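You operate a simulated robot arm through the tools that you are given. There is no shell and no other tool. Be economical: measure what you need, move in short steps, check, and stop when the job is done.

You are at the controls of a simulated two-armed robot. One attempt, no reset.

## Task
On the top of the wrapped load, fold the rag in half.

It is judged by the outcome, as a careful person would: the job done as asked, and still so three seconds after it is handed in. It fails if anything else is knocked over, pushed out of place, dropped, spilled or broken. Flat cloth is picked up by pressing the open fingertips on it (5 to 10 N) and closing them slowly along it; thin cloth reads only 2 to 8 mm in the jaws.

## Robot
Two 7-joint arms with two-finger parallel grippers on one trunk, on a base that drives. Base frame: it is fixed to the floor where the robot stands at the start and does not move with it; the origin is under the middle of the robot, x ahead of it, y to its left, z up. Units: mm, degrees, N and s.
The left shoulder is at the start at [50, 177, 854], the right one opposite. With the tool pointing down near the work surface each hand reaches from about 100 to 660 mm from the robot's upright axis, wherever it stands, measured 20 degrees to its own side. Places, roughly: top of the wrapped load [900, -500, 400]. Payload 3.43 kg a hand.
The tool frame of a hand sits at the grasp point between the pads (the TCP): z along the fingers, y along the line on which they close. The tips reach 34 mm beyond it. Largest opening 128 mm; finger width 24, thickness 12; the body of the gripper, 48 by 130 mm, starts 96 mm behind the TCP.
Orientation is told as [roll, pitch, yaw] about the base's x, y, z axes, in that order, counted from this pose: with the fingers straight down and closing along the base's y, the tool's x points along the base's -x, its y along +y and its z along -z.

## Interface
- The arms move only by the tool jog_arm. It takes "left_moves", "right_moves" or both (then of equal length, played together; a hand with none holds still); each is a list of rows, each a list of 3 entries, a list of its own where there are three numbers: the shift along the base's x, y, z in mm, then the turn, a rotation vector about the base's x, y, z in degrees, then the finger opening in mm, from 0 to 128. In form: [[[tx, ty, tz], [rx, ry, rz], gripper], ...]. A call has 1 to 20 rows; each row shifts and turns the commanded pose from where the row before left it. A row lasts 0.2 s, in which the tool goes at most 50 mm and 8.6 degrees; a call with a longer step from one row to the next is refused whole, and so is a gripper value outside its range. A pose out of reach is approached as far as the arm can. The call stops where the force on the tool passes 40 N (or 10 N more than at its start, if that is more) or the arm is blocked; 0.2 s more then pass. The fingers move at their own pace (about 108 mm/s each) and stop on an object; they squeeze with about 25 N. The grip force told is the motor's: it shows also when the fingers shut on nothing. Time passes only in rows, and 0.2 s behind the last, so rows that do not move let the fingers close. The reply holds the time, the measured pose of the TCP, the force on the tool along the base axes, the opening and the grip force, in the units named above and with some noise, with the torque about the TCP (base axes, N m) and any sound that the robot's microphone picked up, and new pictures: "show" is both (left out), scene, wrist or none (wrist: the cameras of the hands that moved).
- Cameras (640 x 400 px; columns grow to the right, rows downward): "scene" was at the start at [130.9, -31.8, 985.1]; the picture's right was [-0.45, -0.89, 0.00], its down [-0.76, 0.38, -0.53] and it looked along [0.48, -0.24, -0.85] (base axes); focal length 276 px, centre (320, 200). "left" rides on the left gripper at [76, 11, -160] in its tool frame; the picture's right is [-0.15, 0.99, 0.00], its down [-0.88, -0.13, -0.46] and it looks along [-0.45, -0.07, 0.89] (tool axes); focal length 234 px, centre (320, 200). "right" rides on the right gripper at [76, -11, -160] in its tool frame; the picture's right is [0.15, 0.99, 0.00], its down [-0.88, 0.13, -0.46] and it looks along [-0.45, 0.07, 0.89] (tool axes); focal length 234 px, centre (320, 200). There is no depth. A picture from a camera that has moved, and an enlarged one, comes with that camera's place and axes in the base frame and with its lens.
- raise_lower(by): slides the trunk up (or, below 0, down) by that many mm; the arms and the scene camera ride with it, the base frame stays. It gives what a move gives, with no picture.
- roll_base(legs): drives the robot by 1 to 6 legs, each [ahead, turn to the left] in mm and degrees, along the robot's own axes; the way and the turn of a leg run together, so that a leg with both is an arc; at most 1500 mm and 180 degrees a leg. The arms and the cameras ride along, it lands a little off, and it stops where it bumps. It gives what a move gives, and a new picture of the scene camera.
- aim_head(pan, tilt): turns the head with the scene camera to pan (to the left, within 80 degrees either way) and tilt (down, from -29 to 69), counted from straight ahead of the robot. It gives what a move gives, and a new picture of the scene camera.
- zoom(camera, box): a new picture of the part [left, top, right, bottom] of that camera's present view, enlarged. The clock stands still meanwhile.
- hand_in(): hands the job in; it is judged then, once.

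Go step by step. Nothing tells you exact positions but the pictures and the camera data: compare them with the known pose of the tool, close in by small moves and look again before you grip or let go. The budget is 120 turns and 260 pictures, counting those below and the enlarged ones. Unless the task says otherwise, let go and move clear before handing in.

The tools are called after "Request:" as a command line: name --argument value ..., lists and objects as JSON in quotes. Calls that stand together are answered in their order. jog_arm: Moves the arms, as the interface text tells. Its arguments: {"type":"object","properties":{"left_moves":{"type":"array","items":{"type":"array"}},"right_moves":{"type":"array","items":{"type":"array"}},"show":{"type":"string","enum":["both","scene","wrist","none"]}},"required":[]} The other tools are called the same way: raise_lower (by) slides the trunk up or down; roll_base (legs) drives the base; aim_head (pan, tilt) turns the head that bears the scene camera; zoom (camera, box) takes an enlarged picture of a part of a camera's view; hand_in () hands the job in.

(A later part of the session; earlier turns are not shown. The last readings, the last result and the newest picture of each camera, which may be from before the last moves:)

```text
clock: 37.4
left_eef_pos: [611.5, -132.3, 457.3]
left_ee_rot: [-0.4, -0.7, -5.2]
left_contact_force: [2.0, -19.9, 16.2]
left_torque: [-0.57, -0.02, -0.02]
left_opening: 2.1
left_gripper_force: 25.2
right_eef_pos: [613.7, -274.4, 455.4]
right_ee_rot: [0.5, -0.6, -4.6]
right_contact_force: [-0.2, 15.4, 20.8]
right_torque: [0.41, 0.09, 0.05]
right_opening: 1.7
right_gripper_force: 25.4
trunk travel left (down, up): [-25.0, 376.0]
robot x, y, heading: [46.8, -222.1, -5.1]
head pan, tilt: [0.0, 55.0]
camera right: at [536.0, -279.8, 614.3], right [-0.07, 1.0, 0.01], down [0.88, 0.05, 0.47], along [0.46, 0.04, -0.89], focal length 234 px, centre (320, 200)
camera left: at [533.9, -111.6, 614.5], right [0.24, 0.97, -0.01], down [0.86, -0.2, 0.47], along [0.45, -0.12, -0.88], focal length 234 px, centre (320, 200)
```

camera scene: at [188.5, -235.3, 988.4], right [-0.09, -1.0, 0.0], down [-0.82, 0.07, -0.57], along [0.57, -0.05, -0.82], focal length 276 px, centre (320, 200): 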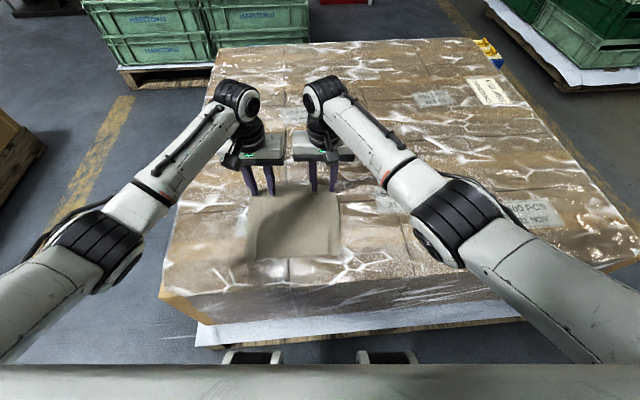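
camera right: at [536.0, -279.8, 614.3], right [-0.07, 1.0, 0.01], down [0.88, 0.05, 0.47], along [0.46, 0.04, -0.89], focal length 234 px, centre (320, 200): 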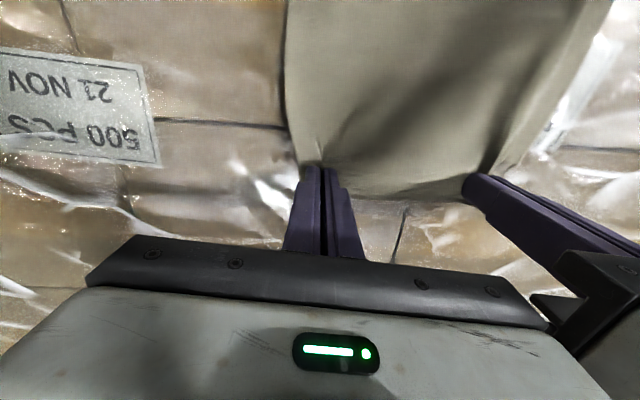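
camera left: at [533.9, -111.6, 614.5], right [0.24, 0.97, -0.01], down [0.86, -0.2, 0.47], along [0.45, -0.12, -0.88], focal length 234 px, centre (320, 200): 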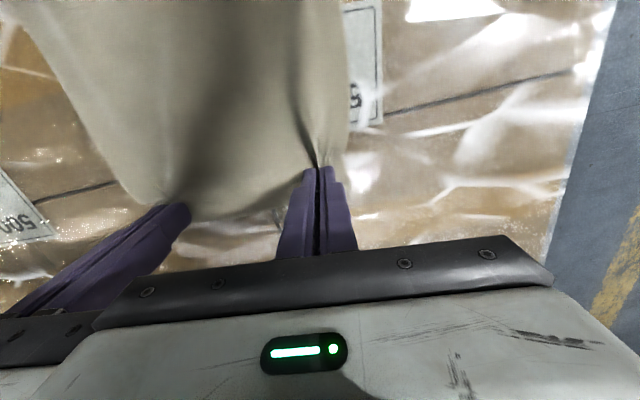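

Both hands grip the far edge at about 2 mm and the cloth is taut between them. The rag is aligned with world x (433 to 631), so the fold line is x≈532. I'll start the arc, lifting back while tipping the fingers forward.

Request:
jog_arm --left_moves '[[[0, -1, 3], [0, 0, 0], 0], [[-5, 0, 9], [0, -7.3, 0], 0], [[-6.6, 0, 10.3], [0, -7.3, 0], 0], [[-7.9, 0, 9.1], [0, -7.3, 0], 0], [[-9.3, 0, 7.9], [0, -7.3, 0], 0], [[-10.2, 0, 6.7], [0, -7.3, 0], 0], [[0, 0, 0], [0, 0, 0], 0]]' --right_moves '[[[0, 1, 3], [0, 0, 0], 0], [[-5, 0, 9], [0, -7.3, 0], 0], [[-6.6, 0, 10.3], [0, -7.3, 0], 0], [[-7.9, 0, 9.1], [0, -7.3, 0], 0], [[-9.3, 0, 7.9], [0, -7.3, 0], 0], [[-10.2, 0, 6.7], [0, -7.3, 0], 0], [[0, 0, 0], [0, 0, 0], 0]]'

```text
clock: 39.0
left_eef_pos: [572.2, -130.7, 498.8]
left_ee_rot: [3.2, -36.7, -6.2]
left_contact_force: [0.6, -17.5, -0.9]
left_torque: [-0.45, 0.02, -0.41]
left_opening: 2.0
left_gripper_force: 24.4
right_eef_pos: [574.9, -273.6, 499.0]
right_ee_rot: [3.9, -36.6, -6.0]
right_contact_force: [-0.3, 18.2, 0.5]
right_torque: [0.49, 0.02, 0.4]
right_opening: 2.0
right_gripper_force: 25.1
trunk travel left (down, up): [-25.0, 376.0]
robot x, y, heading: [48.2, -223.0, -5.1]
head pan, tilt: [0.0, 55.0]
camera scene: at [188.5, -235.3, 988.4], right [-0.09, -1.0, 0.0], down [-0.82, 0.07, -0.57], along [0.57, -0.05, -0.82], focal length 276 px, centre (320, 200)
camera right: at [418.8, -278.9, 579.6], right [-0.06, 1.0, -0.03], down [0.44, 0.05, 0.9], along [0.9, 0.04, -0.44], focal length 234 px, centre (320, 200)
camera left: at [416.1, -111.4, 581.6], right [0.19, 0.97, 0.13], down [0.42, -0.2, 0.89], along [0.89, -0.11, -0.44], focal length 234 px, centre (320, 200)
```

scene: 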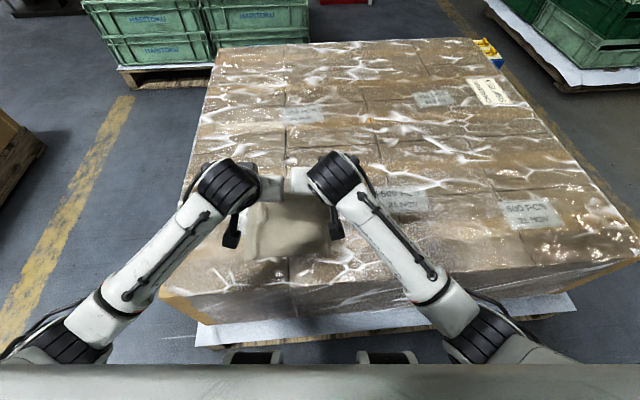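
right: 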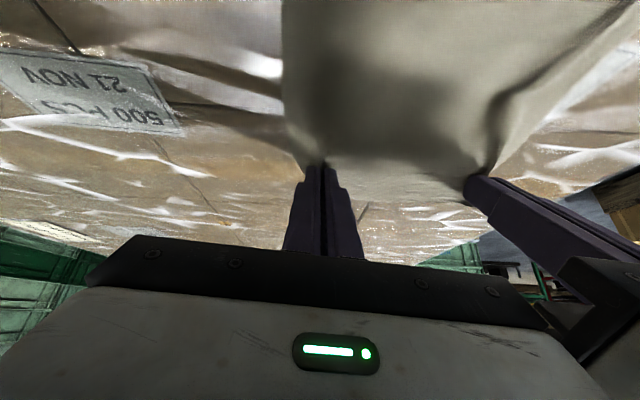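
left: 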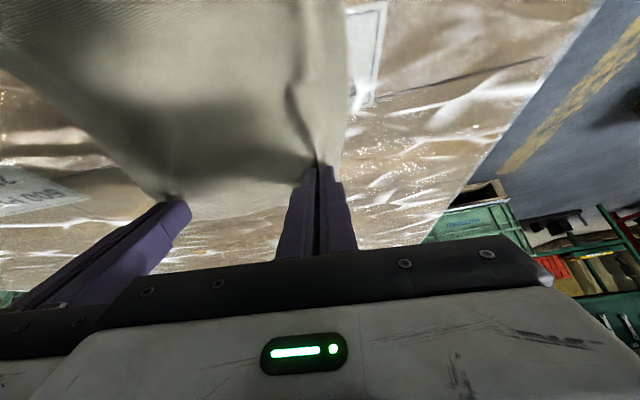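

The cloth is lifting cleanly in both hands. I'll continue the arc up to the top, at about 80° of tip.

Request:
jog_arm --left_moves '[[[-11.2, -1.5, 5], [0, -7.3, 0], 0], [[-11.7, 0, 3.4], [0, -7.3, 0], 0], [[-12.1, 0, 1.7], [0, -7.3, 0], 0], [[-12.1, 0, 0], [0, -7.3, 0], 0], [[-12.1, 0, -1], [0, -7.3, 0], 0], [[-11.7, 0, -2], [0, -7.3, 0], 0], [[0, 0, 0], [0, 0, 0], 0]]' --right_moves '[[[-11.2, 1.5, 5], [0, -7.3, 0], 0], [[-11.7, 0, 3.4], [0, -7.3, 0], 0], [[-12.1, 0, 1.7], [0, -7.3, 0], 0], [[-12.1, 0, 0], [0, -7.3, 0], 0], [[-12.1, 0, -1], [0, -7.3, 0], 0], [[-11.7, 0, -2], [0, -7.3, 0], 0], [[0, 0, 0], [0, 0, 0], 0]]'

```text
clock: 39.8
left_eef_pos: [540.5, -136.5, 531.9]
left_ee_rot: [5.3, -61.8, -8.5]
left_contact_force: [5.4, -10.9, 8.1]
left_torque: [-0.06, -0.42, -0.36]
left_opening: 1.9
left_gripper_force: 25.2
right_eef_pos: [595.4, -254.6, 620.8]
right_ee_rot: [16.4, -69.8, -15.3]
right_contact_force: [-5.7, 10.3, -8.8]
right_torque: [0.07, 0.31, 0.44]
right_opening: 1.8
right_gripper_force: 24.8
trunk travel left (down, up): [-25.0, 376.0]
robot x, y, heading: [47.3, -222.0, -4.7]
head pan, tilt: [0.0, 55.0]
stopped in row 4 (right hand): the arm was blocked; the commanded pose is now the measured one
camera scene: at [182.7, -226.9, 995.1], right [-0.09, -1.0, 0.01], down [-0.81, 0.06, -0.58], along [0.58, -0.06, -0.81], focal length 276 px, centre (320, 200)
camera right: at [419.1, -263.0, 600.5], right [-0.05, 1.0, -0.04], down [-0.14, 0.03, 0.99], along [0.99, 0.06, 0.13], focal length 234 px, centre (320, 200)
camera left: at [364.2, -114.0, 539.0], right [0.13, 0.98, 0.17], down [0.0, -0.17, 0.98], along [0.99, -0.13, -0.02], focal length 234 px, centre (320, 200)
```

scene: 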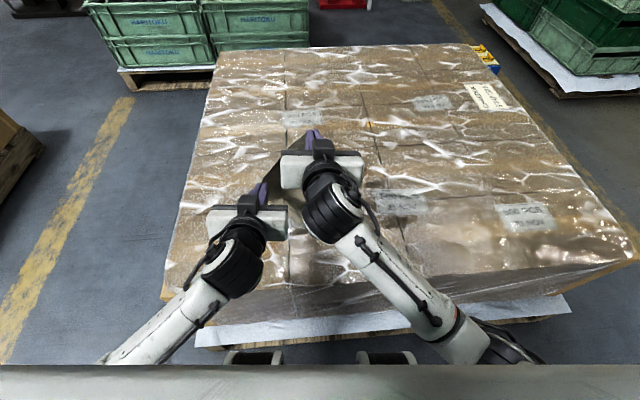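
right: 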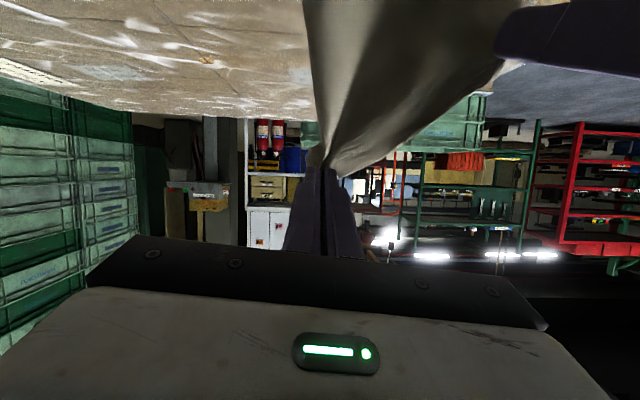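
left: 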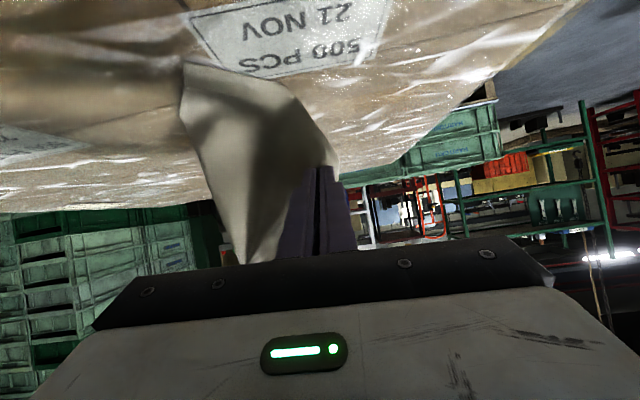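

The right arm hit a limit and jumped up to z≈620, though both hands still hold the cloth. I'll look closely after a short settle.

Request:
jog_arm --left_moves '[[[0, 0, 0], [0, 0, 0], 0], [[0, 0, 0], [0, 0, 0], 0]]' --right_moves '[[[0, 0, 0], [0, 0, 0], 0], [[0, 0, 0], [0, 0, 0], 0]]' --show "wrist"

Request:
zoom --camera "scene" --box '[180, 100, 420, 300]'

```text
clock: 40.4
left_eef_pos: [541.2, -135.3, 528.9]
left_ee_rot: [5.3, -61.8, -8.3]
left_contact_force: [7.7, -15.7, 13.6]
left_torque: [-0.13, -0.48, -0.56]
left_opening: 1.7
left_gripper_force: 25.0
right_eef_pos: [594.8, -254.2, 621.6]
right_ee_rot: [16.7, -69.6, -15.6]
right_contact_force: [-8.1, 16.6, -13.0]
right_torque: [0.12, 0.53, 0.6]
right_opening: 1.7
right_gripper_force: 24.4
trunk travel left (down, up): [-25.0, 376.0]
robot x, y, heading: [47.0, -222.8, -5.1]
head pan, tilt: [0.0, 55.0]
camera right: at [419.4, -263.0, 600.8], right [-0.05, 1.0, -0.04], down [-0.14, 0.03, 0.99], along [0.99, 0.05, 0.13], focal length 234 px, centre (320, 200)
camera left: at [364.1, -113.3, 537.7], right [0.13, 0.98, 0.17], down [0.0, -0.17, 0.98], along [0.99, -0.13, -0.03], focal length 234 px, centre (320, 200)
```

right: 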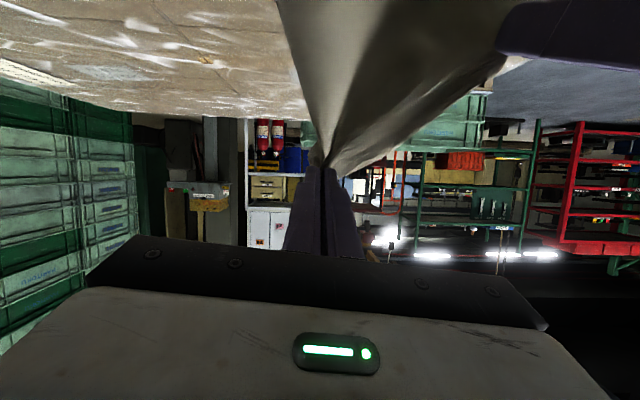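
left: 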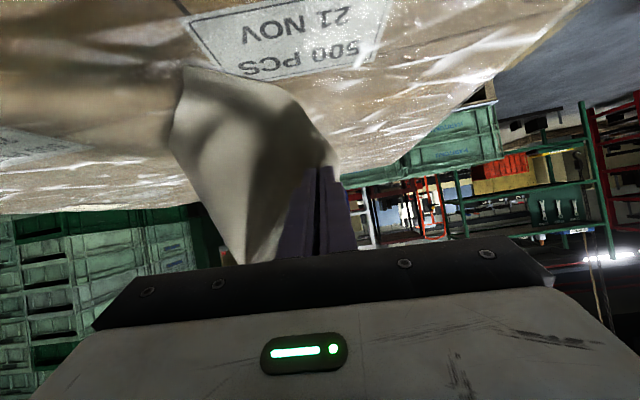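

```text
2.00 times, centred on (300, 200) of scene
camera zoom: at [183.2, -226.5, 995.0], right [-0.09, -1.0, 0.01], down [-0.81, 0.06, -0.58], along [0.58, -0.06, -0.81], focal length 552 px, centre (360, 200)
```

zoom: 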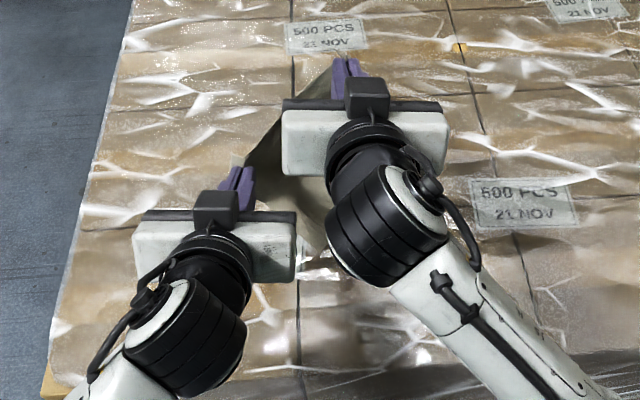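

Something in the right arm is straining; even the torso camera has shifted. I'll untip the hands in small steps, with the right returning level with the left, and watch.

Request:
jog_arm --left_moves '[[[0, 0, 8], [0, 5, 0], 0], [[0, 0, 8], [0, 5, 0], 0], [[0, 0, 8], [0, 5, 0], 0], [[0, 0, 8], [0, 5, 0], 0], [[0, 0, 0], [0, 0, 0], 0]]' --right_moves '[[[-2, -3, 0], [0, 7, 0], 0], [[-2, -3, 0], [0, 7, 0], 0], [[-2, -3, 0], [0, 7, 0], 0], [[-2, -3, 0], [0, 7, 0], 0], [[0, 0, 0], [0, 0, 0], 0]]'

```text
clock: 41.6
left_eef_pos: [540.7, -138.0, 549.5]
left_ee_rot: [2.8, -40.8, -6.2]
left_contact_force: [2.6, -4.5, 2.3]
left_torque: [-0.08, -0.09, -0.21]
left_opening: 1.5
left_gripper_force: 24.9
right_eef_pos: [588.4, -271.0, 609.0]
right_ee_rot: [7.2, -41.8, -7.9]
right_contact_force: [-1.1, 5.4, -2.1]
right_torque: [0.14, 0.09, 0.16]
right_opening: 1.8
right_gripper_force: 25.0
trunk travel left (down, up): [-25.0, 376.0]
robot x, y, heading: [49.1, -221.3, -4.7]
head pan, tilt: [0.0, 55.0]
camera scene: at [188.5, -235.2, 988.1], right [-0.09, -1.0, 0.0], down [-0.82, 0.07, -0.57], along [0.57, -0.05, -0.82], focal length 276 px, centre (320, 200)
camera right: at [425.0, -279.8, 674.9], right [-0.05, 1.0, -0.01], down [0.35, 0.03, 0.94], along [0.93, 0.05, -0.35], focal length 234 px, centre (320, 200)
camera left: at [379.2, -115.0, 621.9], right [0.19, 0.97, 0.13], down [0.36, -0.19, 0.91], along [0.92, -0.12, -0.38], focal length 234 px, centre (320, 200)
```

scene: 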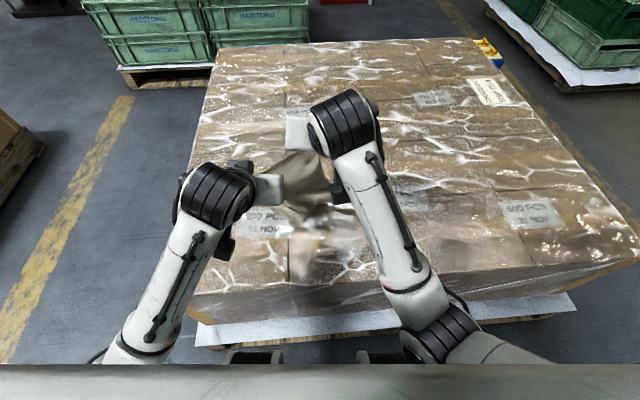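
right: 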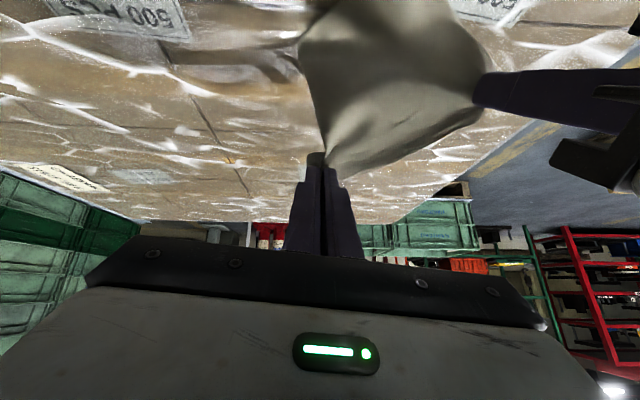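
left: 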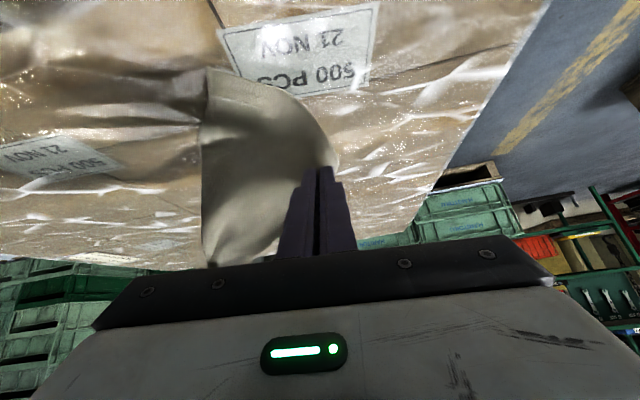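

The strain is gone, and the right arm dislikes tipping past about 50°. Instead I'll lift the rag fully so it hangs from this edge. Then I'll lay its free half on the load while moving back, and carry the held edge forward onto the hem, which suits fingers-down hands.

Request:
jog_arm --left_moves '[[[6, 1, 16], [0, 5, 0], 0], [[6, 1, 17], [0, 5, 0], 0], [[6, 1, 17], [0, 5, 0], 0], [[6, 1, 17], [0, 5, 0], 0], [[6, 1, 17], [0, 5, 0], 0], [[6, 0, 17], [0, 5, 0], 0], [[6, 0, 17], [0, 5, 0], 0], [[6, 0, 13], [0, 5, 0], 0], [[0, 0, 0], [0, 0, 0], 0], [[0, 0, 0], [0, 0, 0], 0]]' --right_moves '[[[0, 0, 9], [0, 5, 0], 0], [[0, 0, 9], [0, 5, 0], 0], [[0, 0, 9], [0, 5, 0], 0], [[0, 0, 9], [0, 5, 0], 0], [[0, 0, 9], [0, 5, 0], 0], [[0, 0, 9], [0, 5, 0], 0], [[0, 0, 9], [0, 5, 0], 0], [[0, 0, 9], [0, 5, 0], 0], [[0, 0, 0], [0, 0, 0], 0], [[0, 0, 0], [0, 0, 0], 0]]'

```text
clock: 42.8
left_eef_pos: [580.4, -108.2, 573.0]
left_ee_rot: [3.4, -15.4, -4.7]
left_contact_force: [0.7, -0.1, -0.1]
left_torque: [0.01, -0.02, -0.02]
left_opening: 0.0
left_gripper_force: 25.0
left hand out of reach, approached as far as the arm can: row 4, 5
right_eef_pos: [551.1, -301.0, 536.0]
right_ee_rot: [-0.3, -7.9, -7.6]
right_contact_force: [0.4, 0.4, 0.8]
right_torque: [0.0, -0.02, 0.03]
right_opening: 1.7
right_gripper_force: 24.5
right hand out of reach, approached as far as the arm can: row 5
trunk travel left (down, up): [-25.0, 376.0]
robot x, y, heading: [50.1, -221.8, -5.0]
head pan, tilt: [0.0, 55.0]
stopped in row 5 (right hand): the arm was blocked; the commanded pose is now the measured one
camera scene: at [188.1, -235.3, 988.4], right [-0.09, -1.0, 0.0], down [-0.82, 0.07, -0.57], along [0.57, -0.05, -0.82], focal length 276 px, centre (320, 200)
camera right: at [454.1, -299.0, 683.2], right [-0.01, 1.0, -0.02], down [0.82, 0.02, 0.57], along [0.57, -0.01, -0.82], focal length 234 px, centre (320, 200)
camera left: at [464.7, -97.2, 706.5], right [0.21, 0.97, 0.1], down [0.72, -0.22, 0.66], along [0.67, -0.07, -0.74], focal length 234 px, centre (320, 200)
```

scene: 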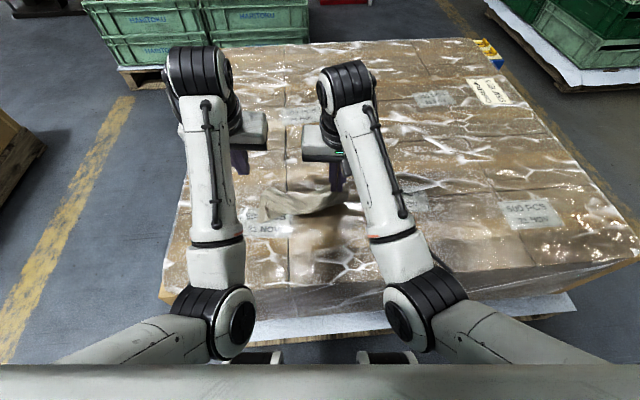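
right: 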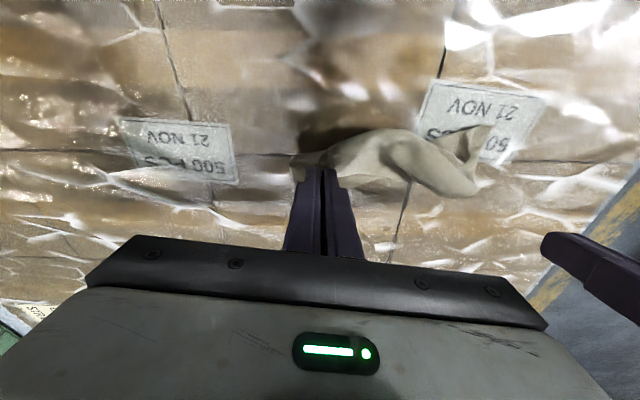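
left: 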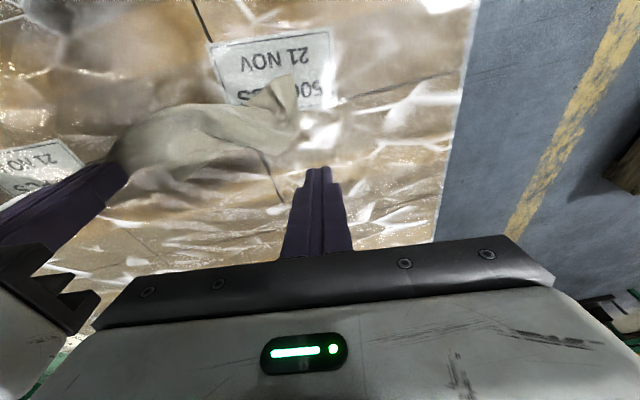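

The left hand lost the cloth near the edge of its reach, and the right still holds it. I'll pull both hands back to a roomier position, lifting the rag, and look.

Request:
jog_arm --left_moves '[[[-15, 10, 5], [0, 3, 0], 0], [[-15, 10, 5], [0, 3, 0], 0], [[-15, 10, 5], [0, 3, 0], 0], [[-15, 10, 5], [0, 3, 0], 0], [[-15, 10, 5], [0, 3, 0], 0], [[-15, 0, 0], [0, 0, 0], 0], [[-15, 0, 0], [0, 0, 0], 0], [[0, 0, 0], [0, 0, 0], 0]]' --right_moves '[[[-8, 0, 15], [0, 2, 0], 0], [[-8, 0, 15], [0, 2, 0], 0], [[-8, 0, 15], [0, 2, 0], 0], [[-8, 0, 15], [0, 2, 0], 0], [[-8, 0, 15], [0, 0, 0], 0], [[-8, 0, 15], [0, 0, 0], 0], [[-8, 0, 15], [0, 0, 0], 0], [[0, 0, 0], [0, 0, 0], 0]]'

```text
clock: 43.8
left_eef_pos: [564.7, -45.8, 517.3]
left_ee_rot: [5.0, -3.2, -3.7]
left_contact_force: [-0.2, -0.5, -1.3]
left_torque: [0.01, -0.03, -0.02]
left_opening: 0.1
left_gripper_force: 24.8
left hand out of reach, approached as far as the arm can: row 1, 2, 3, 4
right_eef_pos: [521.4, -323.5, 459.6]
right_ee_rot: [-4.7, 7.7, -9.8]
right_contact_force: [0.1, 1.4, 7.1]
right_torque: [-0.01, -0.04, 0.01]
right_opening: 1.3
right_gripper_force: 25.3
right hand out of reach, approached as far as the arm can: row 1, 2, 3, 4
trunk travel left (down, up): [-25.0, 376.0]
robot x, y, heading: [48.7, -222.3, -5.2]
head pan, tilt: [0.0, 55.0]
stopped in row 4 (right hand): the arm was blocked; the commanded pose is now the measured one
camera scene: at [188.1, -235.1, 988.6], right [-0.09, -1.0, 0.0], down [-0.82, 0.07, -0.57], along [0.57, -0.05, -0.82], focal length 276 px, centre (320, 200)
camera right: at [469.1, -312.0, 627.6], right [0.01, 1.0, -0.06], down [0.95, 0.01, 0.32], along [0.32, -0.06, -0.94], focal length 234 px, centre (320, 200)
camera left: at [478.9, -42.2, 672.3], right [0.2, 0.97, 0.1], down [0.84, -0.22, 0.49], along [0.5, -0.02, -0.87], focal length 234 px, centre (320, 200)
```

scene: 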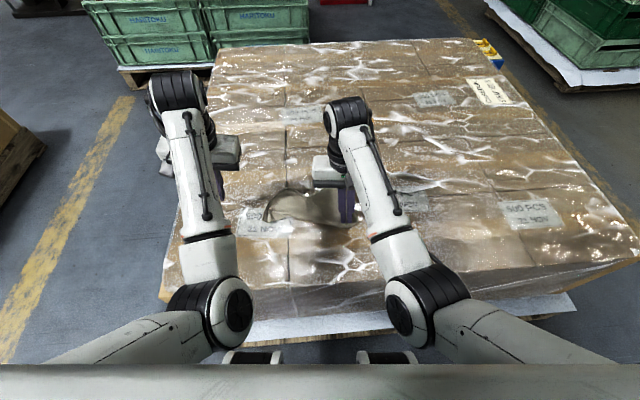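
right: 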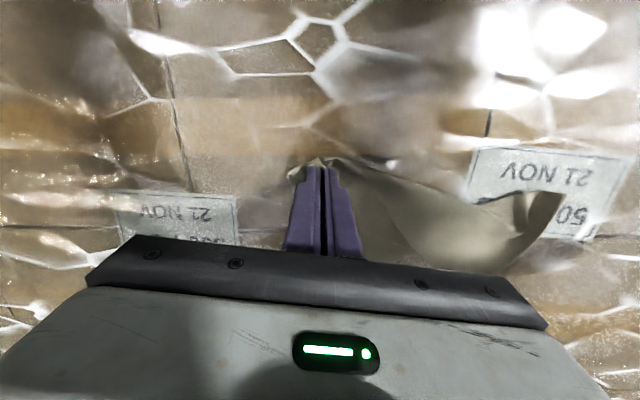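
left: 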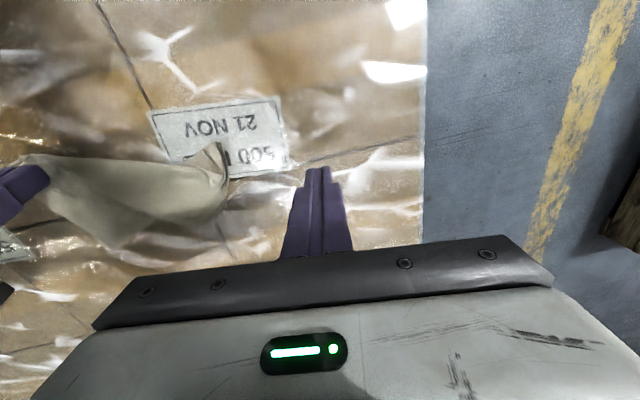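

Both elbows have swung into an awkward low posture. I'll try to free the empty left arm first with small outward and backward moves.

Request:
jog_arm --left_moves '[[[-5, 20, 0], [0, 0, 0], 0], [[-5, 20, 0], [0, 0, 0], 0], [[-5, 20, 0], [0, 0, 0], 0], [[-5, 20, 0], [0, 0, 0], 0], [[0, 0, 0], [0, 0, 0], 0]]' --show "scene"

```text
clock: 45.0
left_eef_pos: [544.0, 30.9, 517.6]
left_ee_rot: [4.9, -3.2, -3.8]
left_contact_force: [-0.2, -0.5, -0.5]
left_torque: [0.02, 0.0, 0.01]
left_opening: 0.0
left_gripper_force: 25.3
right_eef_pos: [521.0, -322.0, 459.4]
right_ee_rot: [-4.9, 7.7, -9.7]
right_contact_force: [2.8, -0.1, 12.1]
right_torque: [-0.07, -0.15, -0.04]
right_opening: 1.4
right_gripper_force: 25.4
trunk travel left (down, up): [-25.0, 376.0]
robot x, y, heading: [53.0, -222.6, -5.3]
head pan, tilt: [0.0, 55.0]
camera scene: at [188.0, -235.1, 988.5], right [-0.09, -1.0, 0.0], down [-0.82, 0.07, -0.57], along [0.57, -0.05, -0.82], focal length 276 px, centre (320, 200)
```

scene: 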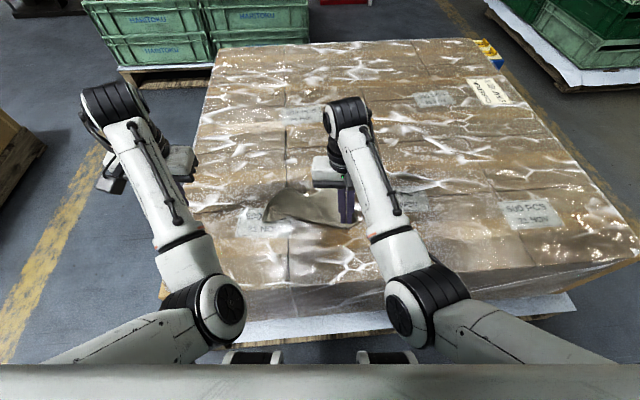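

Request:
jog_arm --left_moves '[[[-20, 15, 0], [0, 0, 0], 0], [[-20, 15, 0], [0, 0, 0], 0], [[-20, 15, 0], [0, 0, 0], 0], [[-20, 15, 0], [0, 0, 0], 0], [[-20, 10, 10], [0, 0, 0], 0], [[-20, 10, 10], [0, 0, 0], 0], [[-20, 0, 10], [0, 0, 0], 0], [[-20, 0, 10], [0, 0, 0], 0], [[0, 0, 0], [0, 0, 0], 0]]' --show "scene"

```text
clock: 47.0
left_eef_pos: [401.2, 163.0, 527.7]
left_ee_rot: [6.4, -2.2, -3.0]
left_contact_force: [-0.7, -0.1, -0.1]
left_torque: [0.01, 0.03, 0.02]
left_opening: 0.0
left_gripper_force: 24.5
left hand out of reach, approached as far as the arm can: row 5, 6, 7, 8
right_eef_pos: [520.7, -323.2, 460.6]
right_ee_rot: [-4.9, 7.8, -9.7]
right_contact_force: [2.1, -1.4, 12.6]
right_torque: [-0.08, -0.11, 0.0]
right_opening: 1.9
right_gripper_force: 25.4
trunk travel left (down, up): [-25.0, 376.0]
robot x, y, heading: [46.9, -224.4, -4.8]
head pan, tilt: [0.0, 55.0]
camera scene: at [188.0, -235.1, 988.5], right [-0.09, -1.0, 0.0], down [-0.82, 0.07, -0.57], along [0.57, -0.05, -0.82], focal length 276 px, centre (320, 200)
```

scene: 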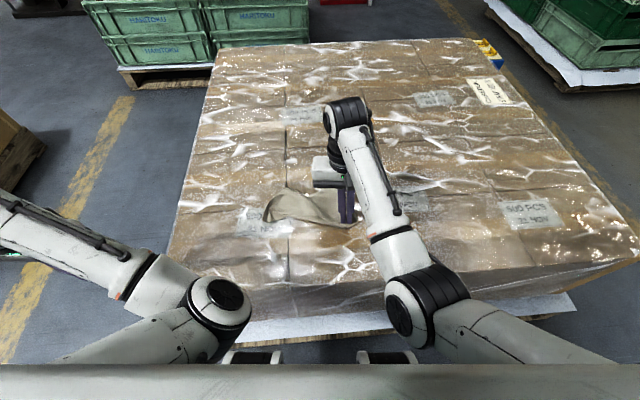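

The left arm's elbow-in posture is what limits its height. I'll roll the left hand so the wrist swings outward, to see if the elbow pops back out.

Request:
jog_arm --left_moves '[[[0, 10, 0], [-8, 0, 0], 0], [[0, 10, 0], [-8, 0, 0], 0], [[0, 10, 0], [-8, 0, 0], 0], [[0, 10, 0], [-8, 0, 0], 0], [[0, 10, 0], [-8, 0, 0], 0], [[0, 10, 0], [-8, 0, 0], 0], [[0, 0, 0], [0, 0, 0], 0]]' --show "scene"

```text
clock: 48.6
left_eef_pos: [408.4, 207.7, 527.5]
left_ee_rot: [-43.3, -5.1, -0.2]
left_contact_force: [-0.8, 0.0, 0.4]
left_torque: [0.03, -0.01, 0.03]
left_opening: 0.0
left_gripper_force: 24.7
right_eef_pos: [521.5, -322.7, 458.5]
right_ee_rot: [-4.8, 7.8, -9.7]
right_contact_force: [0.5, 0.5, 10.3]
right_torque: [-0.04, -0.1, -0.01]
right_opening: 1.7
right_gripper_force: 24.7
trunk travel left (down, up): [-25.0, 376.0]
robot x, y, heading: [46.9, -220.7, -5.0]
head pan, tilt: [0.0, 55.0]
camera scene: at [188.0, -235.0, 988.5], right [-0.09, -1.0, 0.0], down [-0.82, 0.07, -0.57], along [0.57, -0.05, -0.82], focal length 276 px, centre (320, 200)
```

scene: 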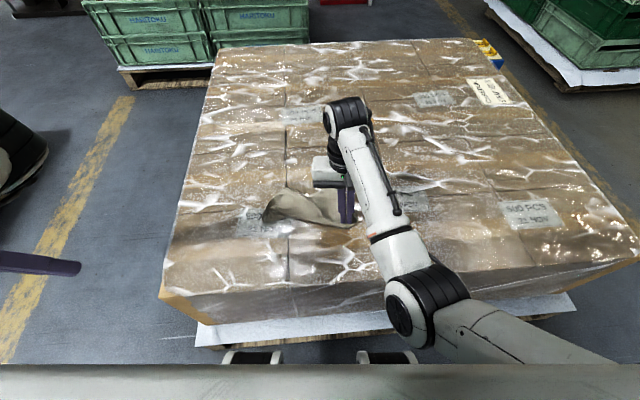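

The elbow has swung out of view. I'll raise the left hand and roll it back upright.

Request:
jog_arm --left_moves '[[[0, 0, 25], [0, 0, 0], 0], [[0, 0, 25], [0, 0, 0], 0], [[0, 0, 25], [0, 0, 0], 0], [[0, 0, 25], [0, 0, 0], 0], [[0, 0, 10], [8, 0, 0], 0], [[0, 0, 10], [8, 0, 0], 0], [[0, 0, 10], [8, 0, 0], 0], [[0, 0, 10], [8, 0, 0], 0], [[0, 0, 0], [8, 0, 0], 0], [[0, 0, 0], [0, 0, 0], 0]]' --show "scene"

```text
clock: 50.8
left_eef_pos: [407.7, 206.7, 667.8]
left_ee_rot: [-3.0, -3.6, -3.3]
left_contact_force: [0.8, -0.2, 0.1]
left_torque: [0.01, -0.01, -0.01]
left_opening: 0.0
left_gripper_force: 25.1
right_eef_pos: [520.5, -323.5, 460.3]
right_ee_rot: [-4.8, 7.8, -9.7]
right_contact_force: [0.7, -0.2, 10.5]
right_torque: [-0.03, -0.12, -0.01]
right_opening: 1.5
right_gripper_force: 25.1
trunk travel left (down, up): [-25.0, 376.0]
robot x, y, heading: [46.9, -221.2, -5.1]
head pan, tilt: [0.0, 55.0]
camera scene: at [188.0, -235.1, 988.5], right [-0.09, -1.0, 0.0], down [-0.82, 0.07, -0.57], along [0.57, -0.05, -0.82], focal length 276 px, centre (320, 200)
```

scene: 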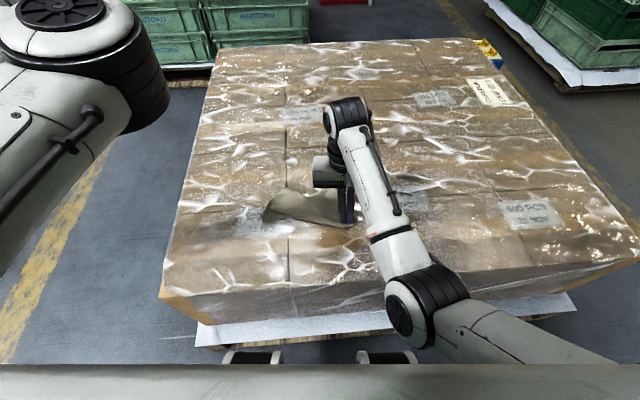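

The left arm has recovered. I'll do the mirrored motion with the right arm while it keeps hold of the rag.

Request:
jog_arm --right_moves '[[[-10, -5, 0], [8, 0, 0], 0], [[-10, -5, 0], [8, 0, 0], 0], [[-10, -5, 2], [8, 0, 0], 0], [[-10, -5, 2], [8, 0, 0], 0], [[-10, -5, 2], [8, 0, 0], 0], [[-10, -5, 2], [8, 0, 0], 0], [[0, 0, 0], [0, 0, 0], 0]]'

```text
clock: 51.2
left_eef_pos: [408.0, 207.1, 668.1]
left_ee_rot: [-3.1, -3.7, -3.1]
left_contact_force: [-0.2, 0.3, 0.4]
left_torque: [-0.02, -0.06, -0.05]
left_opening: 0.0
left_gripper_force: 24.8
right_eef_pos: [515.3, -342.7, 458.5]
right_ee_rot: [-0.6, 7.8, -9.8]
right_contact_force: [-4.3, 2.5, 26.8]
right_torque: [-0.04, 0.01, 0.01]
right_opening: 1.6
right_gripper_force: 25.3
trunk travel left (down, up): [-25.0, 376.0]
robot x, y, heading: [48.8, -220.6, -4.8]
head pan, tilt: [0.0, 55.0]
stopped in row 1 (right hand): the force on the tool passed its limit (the readings are from after the stop); the commanded pose is now the measured one
camera scene: at [187.0, -234.4, 989.0], right [-0.09, -1.0, 0.0], down [-0.81, 0.07, -0.58], along [0.57, -0.05, -0.82], focal length 276 px, centre (320, 200)
camera right: at [462.5, -342.8, 626.1], right [0.02, 1.0, 0.01], down [0.94, -0.03, 0.33], along [0.33, 0.0, -0.94], focal length 234 px, centre (320, 200)
```

scene: 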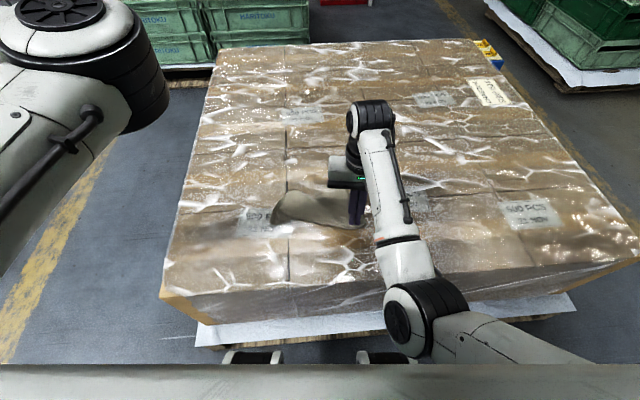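
right: 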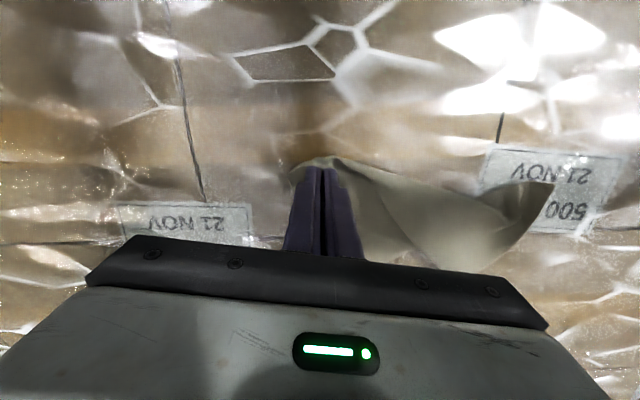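

The right fingertips are touching the load. I'll use the trunk to lift everything instead.

Request:
raise_lower --by 130

Request:
jog_arm --right_moves '[[[-10, -5, 0], [8, 0, 0], 0], [[-10, -5, 0], [8, 0, 0], 0], [[-10, -5, 0], [8, 0, 0], 0], [[-10, -5, 0], [8, 0, 0], 0], [[-10, -5, 0], [8, 0, 0], 0], [[-10, -5, 0], [8, 0, 0], 0], [[0, 0, 0], [0, 0, 0], 0]]'

```text
clock: 52.7
left_eef_pos: [409.0, 206.7, 796.6]
left_ee_rot: [-3.1, -3.6, -3.2]
left_contact_force: [0.5, -0.1, 1.0]
left_torque: [0.0, 0.0, 0.01]
left_opening: 0.1
left_gripper_force: 25.4
right_eef_pos: [515.8, -343.4, 584.6]
right_ee_rot: [-0.6, 8.3, -9.9]
right_contact_force: [-0.4, -0.2, -0.4]
right_torque: [0.0, -0.01, 0.0]
right_opening: 1.7
right_gripper_force: 25.6
trunk travel left (down, up): [-155.0, 246.0]
robot x, y, heading: [44.3, -220.3, -5.0]
head pan, tilt: [0.0, 55.0]
```

```text
clock: 54.3
left_eef_pos: [407.8, 207.9, 797.4]
left_ee_rot: [-3.1, -3.7, -3.2]
left_contact_force: [0.2, 0.0, -0.2]
left_torque: [0.01, -0.05, 0.02]
left_opening: 0.3
left_gripper_force: 25.6
right_eef_pos: [473.6, -364.2, 559.5]
right_ee_rot: [48.5, 12.6, -0.3]
right_contact_force: [-0.3, 0.2, 0.1]
right_torque: [-0.02, -0.04, -0.01]
right_opening: 1.7
right_gripper_force: 25.2
right hand out of reach, approached as far as the arm can: row 1, 2, 3, 4
trunk travel left (down, up): [-155.0, 246.0]
robot x, y, heading: [52.4, -221.0, -4.8]
head pan, tilt: [0.0, 55.0]
camera scene: at [188.6, -235.0, 1118.4], right [-0.09, -1.0, 0.0], down [-0.82, 0.07, -0.57], along [0.57, -0.05, -0.82], focal length 276 px, centre (320, 200)
camera right: at [421.7, -490.4, 669.6], right [0.02, 0.66, 0.75], down [0.95, -0.26, 0.2], along [0.32, 0.71, -0.63], focal length 234 px, centre (320, 200)
```

scene: 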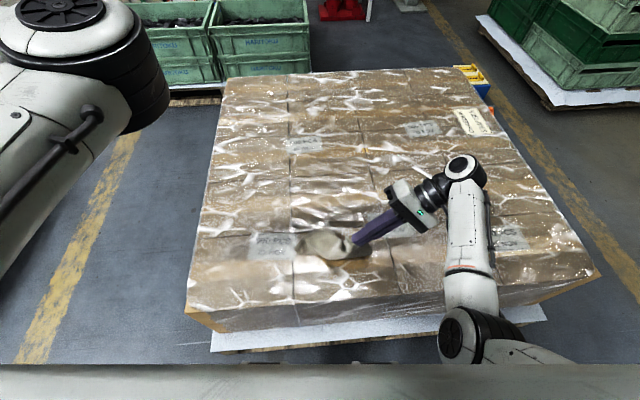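
right: 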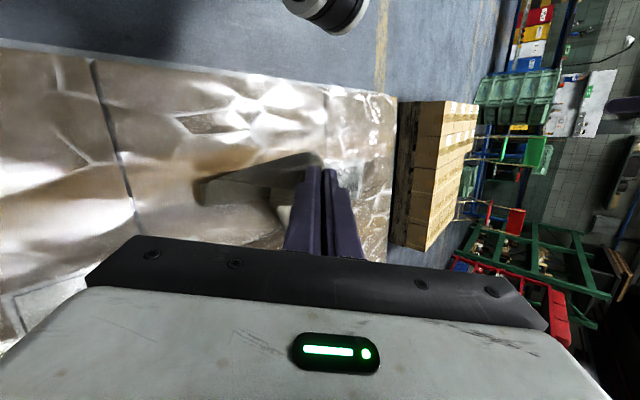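

The right elbow is coming out too. I'll raise the right hand and roll it upright.

Request:
jog_arm --right_moves '[[[0, -5, 20], [0, 0, 0], 0], [[0, -5, 20], [0, 0, 0], 0], [[0, 0, 20], [0, 0, 0], 0], [[0, 0, 20], [0, 0, 0], 0], [[0, 0, 10], [-8, 0, 0], 0], [[0, 0, 10], [-8, 0, 0], 0], [[0, 0, 10], [-8, 0, 0], 0], [[0, 0, 10], [-8, 0, 0], 0], [[0, 0, 10], [-8, 0, 0], 0], [[0, 0, 0], [-8, 0, 0], 0], [[0, 0, 0], [0, 0, 0], 0]]'

```text
clock: 56.7
left_eef_pos: [407.8, 205.9, 798.0]
left_ee_rot: [-3.0, -3.7, -3.2]
left_contact_force: [-1.0, -0.4, 0.0]
left_torque: [-0.02, 0.0, 0.0]
left_opening: 0.0
left_gripper_force: 24.5
right_eef_pos: [476.0, -372.9, 689.0]
right_ee_rot: [-0.5, 8.2, -9.8]
right_contact_force: [-0.5, 0.0, 0.0]
right_torque: [0.02, 0.02, -0.02]
right_opening: 1.9
right_gripper_force: 25.0
trunk travel left (down, up): [-155.0, 246.0]
robot x, y, heading: [46.7, -224.7, -5.0]
head pan, tilt: [0.0, 55.0]
camera scene: at [188.6, -235.0, 1118.4], right [-0.09, -1.0, 0.0], down [-0.82, 0.07, -0.57], along [0.57, -0.05, -0.82], focal length 276 px, centre (320, 200)
camera right: at [422.7, -374.1, 856.5], right [0.03, 1.0, 0.01], down [0.95, -0.03, 0.32], along [0.32, 0.0, -0.95], focal length 234 px, centre (320, 200)
```

scene: 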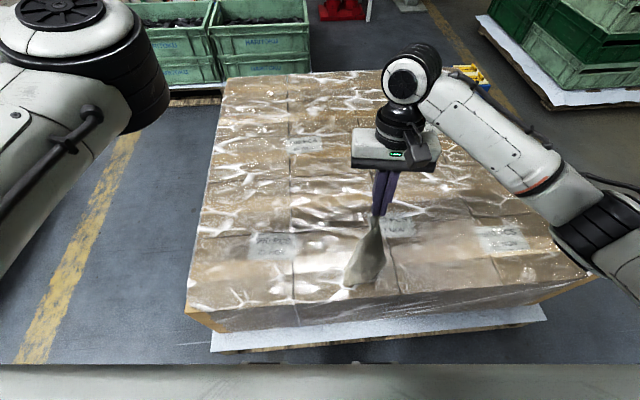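
right: 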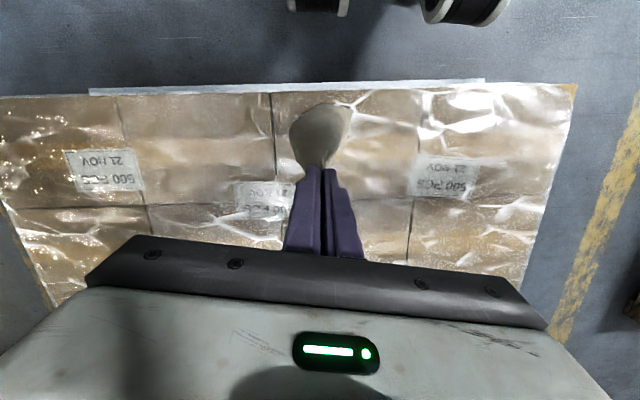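

Both arms are back in good posture and the rag hangs from the right hand. I'll raise the trunk a bit so it hangs free, then inspect it for a second corner.

Request:
raise_lower --by 80

Request:
zoom --camera "scene" --box '[280, 160, 480, 320]'

Request:
zoom --camera "right" --box '[220, 60, 420, 220]'

```text
clock: 57.9
left_eef_pos: [408.3, 207.1, 876.4]
left_ee_rot: [-3.1, -3.6, -3.2]
left_contact_force: [-0.8, 0.2, 0.1]
left_torque: [-0.03, 0.0, 0.02]
left_opening: 0.1
left_gripper_force: 25.2
right_eef_pos: [476.5, -373.2, 768.6]
right_ee_rot: [-0.4, 8.3, -9.7]
right_contact_force: [-0.3, -0.2, 0.1]
right_torque: [0.05, 0.02, 0.0]
right_opening: 1.9
right_gripper_force: 25.2
trunk travel left (down, up): [-235.0, 166.0]
robot x, y, heading: [45.8, -225.1, -4.9]
head pan, tilt: [0.0, 55.0]
```

```text
2.50 times, centred on (380, 240) of scene
camera zoom: at [188.8, -235.0, 1198.3], right [-0.09, -1.0, 0.0], down [-0.82, 0.07, -0.57], along [0.57, -0.05, -0.82], focal length 691 px, centre (170, 100)
```

zoom: 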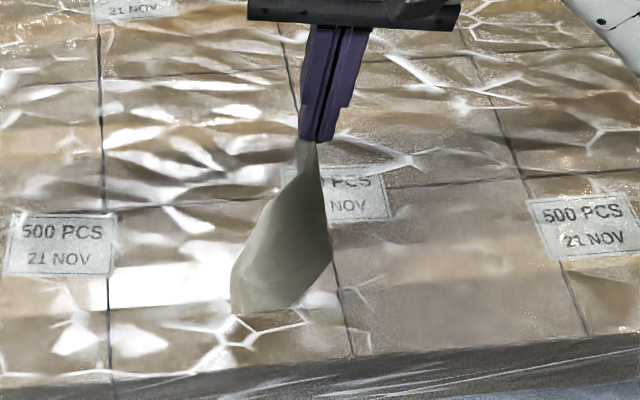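

```text
2.50 times, centred on (320, 140) of right
camera zoom: at [422.8, -374.2, 936.5], right [0.02, 1.0, 0.02], down [0.95, -0.03, 0.32], along [0.32, 0.01, -0.95], focal length 585 px, centre (320, 350)
```

zoom: 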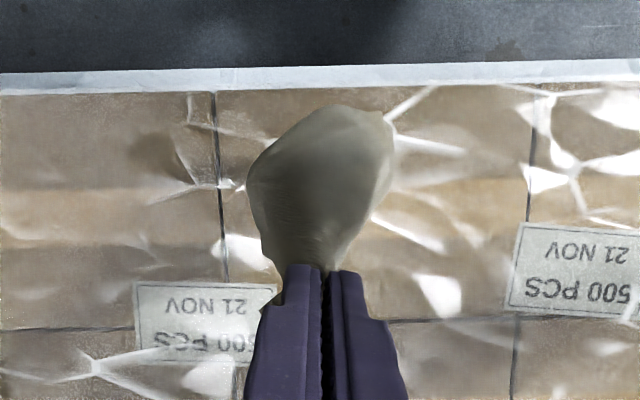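

The rag hangs fairly open from one corner. I'll carry it out and lower it so the opposite corner touches first. Then I'll draw the hand back diagonally to lay it out flat before regrasping.

Request:
jog_arm --right_moves '[[[14, 22, 0], [0, 0, 0], 0], [[14, 22, 0], [0, 0, 0], 0], [[14, 22, 0], [0, 0, 0], 0], [[14, 22, 0], [0, 0, 0], 0], [[14, 22, 0], [0, 0, 0], 0], [[14, 22, 0], [0, 0, 0], 0], [[10, 18, 0], [0, 0, 0], 0], [[10, 18, 0], [0, 0, 0], 0], [[0, 0, 0], [0, 0, 0], 0], [[0, 0, 0], [0, 0, 0], 0]]'

```text
clock: 60.1
left_eef_pos: [409.1, 206.7, 876.8]
left_ee_rot: [-3.2, -3.7, -3.2]
left_contact_force: [-0.8, 0.1, 0.0]
left_torque: [-0.03, -0.01, -0.02]
left_opening: 0.0
left_gripper_force: 25.5
right_eef_pos: [583.9, -214.4, 766.0]
right_ee_rot: [-0.6, 8.3, -10.5]
right_contact_force: [0.6, 0.0, -0.3]
right_torque: [0.01, 0.01, 0.0]
right_opening: 1.8
right_gripper_force: 24.9
trunk travel left (down, up): [-235.0, 166.0]
robot x, y, heading: [48.4, -222.6, -5.1]
head pan, tilt: [0.0, 55.0]
camera scene: at [188.7, -235.1, 1198.4], right [-0.09, -1.0, 0.0], down [-0.82, 0.07, -0.57], along [0.57, -0.05, -0.82], focal length 276 px, centre (320, 200)
camera right: at [531.1, -213.1, 933.8], right [0.03, 1.0, 0.01], down [0.95, -0.04, 0.32], along [0.32, 0.0, -0.95], focal length 234 px, centre (320, 200)
```

scene: 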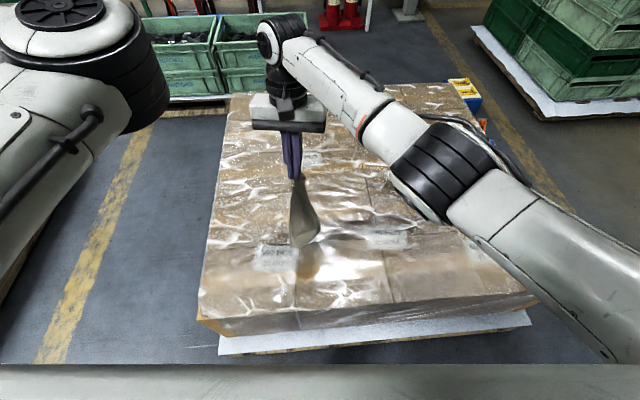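
right: 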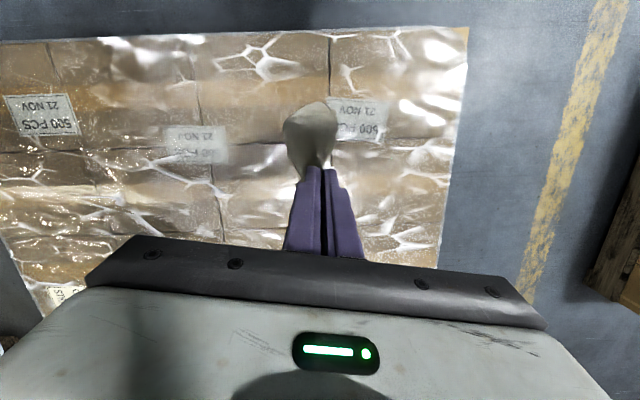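

Request:
jog_arm --right_moves '[[[0, 0, -20], [0, 0, 0], 0], [[0, 0, -20], [0, 0, 0], 0], [[0, 0, -10], [0, 0, 0], 0], [[-10, -15, -18], [0, 0, 0], 0], [[-10, -15, -18], [0, 0, 0], 0], [[-10, -15, -18], [0, 0, 0], 0], [[-10, -15, -18], [0, 0, 0], 0], [[-10, -15, -18], [0, 0, 0], 0], [[-10, -15, -18], [0, 0, 0], 0], [[-10, -15, -18], [0, 0, 0], 0], [[0, 0, 0], [0, 0, 0], 0]]'

```text
clock: 62.5
left_eef_pos: [408.8, 207.9, 876.8]
left_ee_rot: [-3.1, -3.6, -3.1]
left_contact_force: [0.2, -0.4, -0.1]
left_torque: [0.01, 0.0, 0.0]
left_opening: 0.1
left_gripper_force: 24.5
right_eef_pos: [508.6, -311.6, 592.3]
right_ee_rot: [-0.2, 8.2, -9.7]
right_contact_force: [0.4, 0.5, 0.2]
right_torque: [0.04, 0.02, -0.02]
right_opening: 1.9
right_gripper_force: 24.8
trunk travel left (down, up): [-235.0, 166.0]
robot x, y, heading: [48.3, -220.8, -5.0]
head pan, tilt: [0.0, 55.0]
camera scene: at [188.6, -235.0, 1198.4], right [-0.09, -1.0, 0.0], down [-0.82, 0.07, -0.57], along [0.57, -0.05, -0.82], focal length 276 px, centre (320, 200)
camera right: at [455.7, -311.6, 760.3], right [0.02, 1.0, 0.02], down [0.95, -0.03, 0.32], along [0.32, 0.01, -0.95], focal length 234 px, centre (320, 200)
```

scene: 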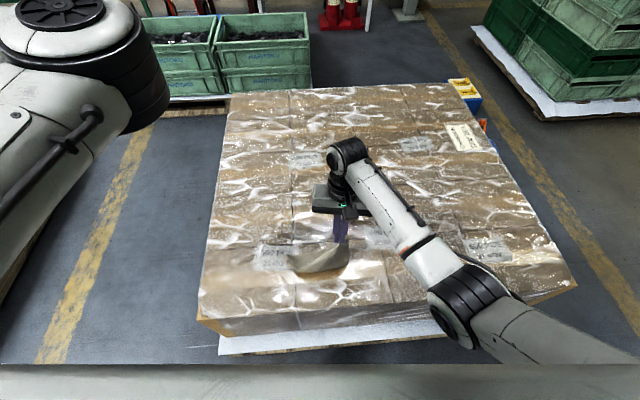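
right: 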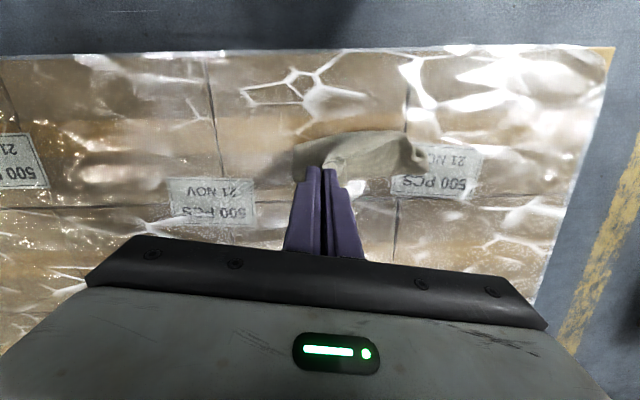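

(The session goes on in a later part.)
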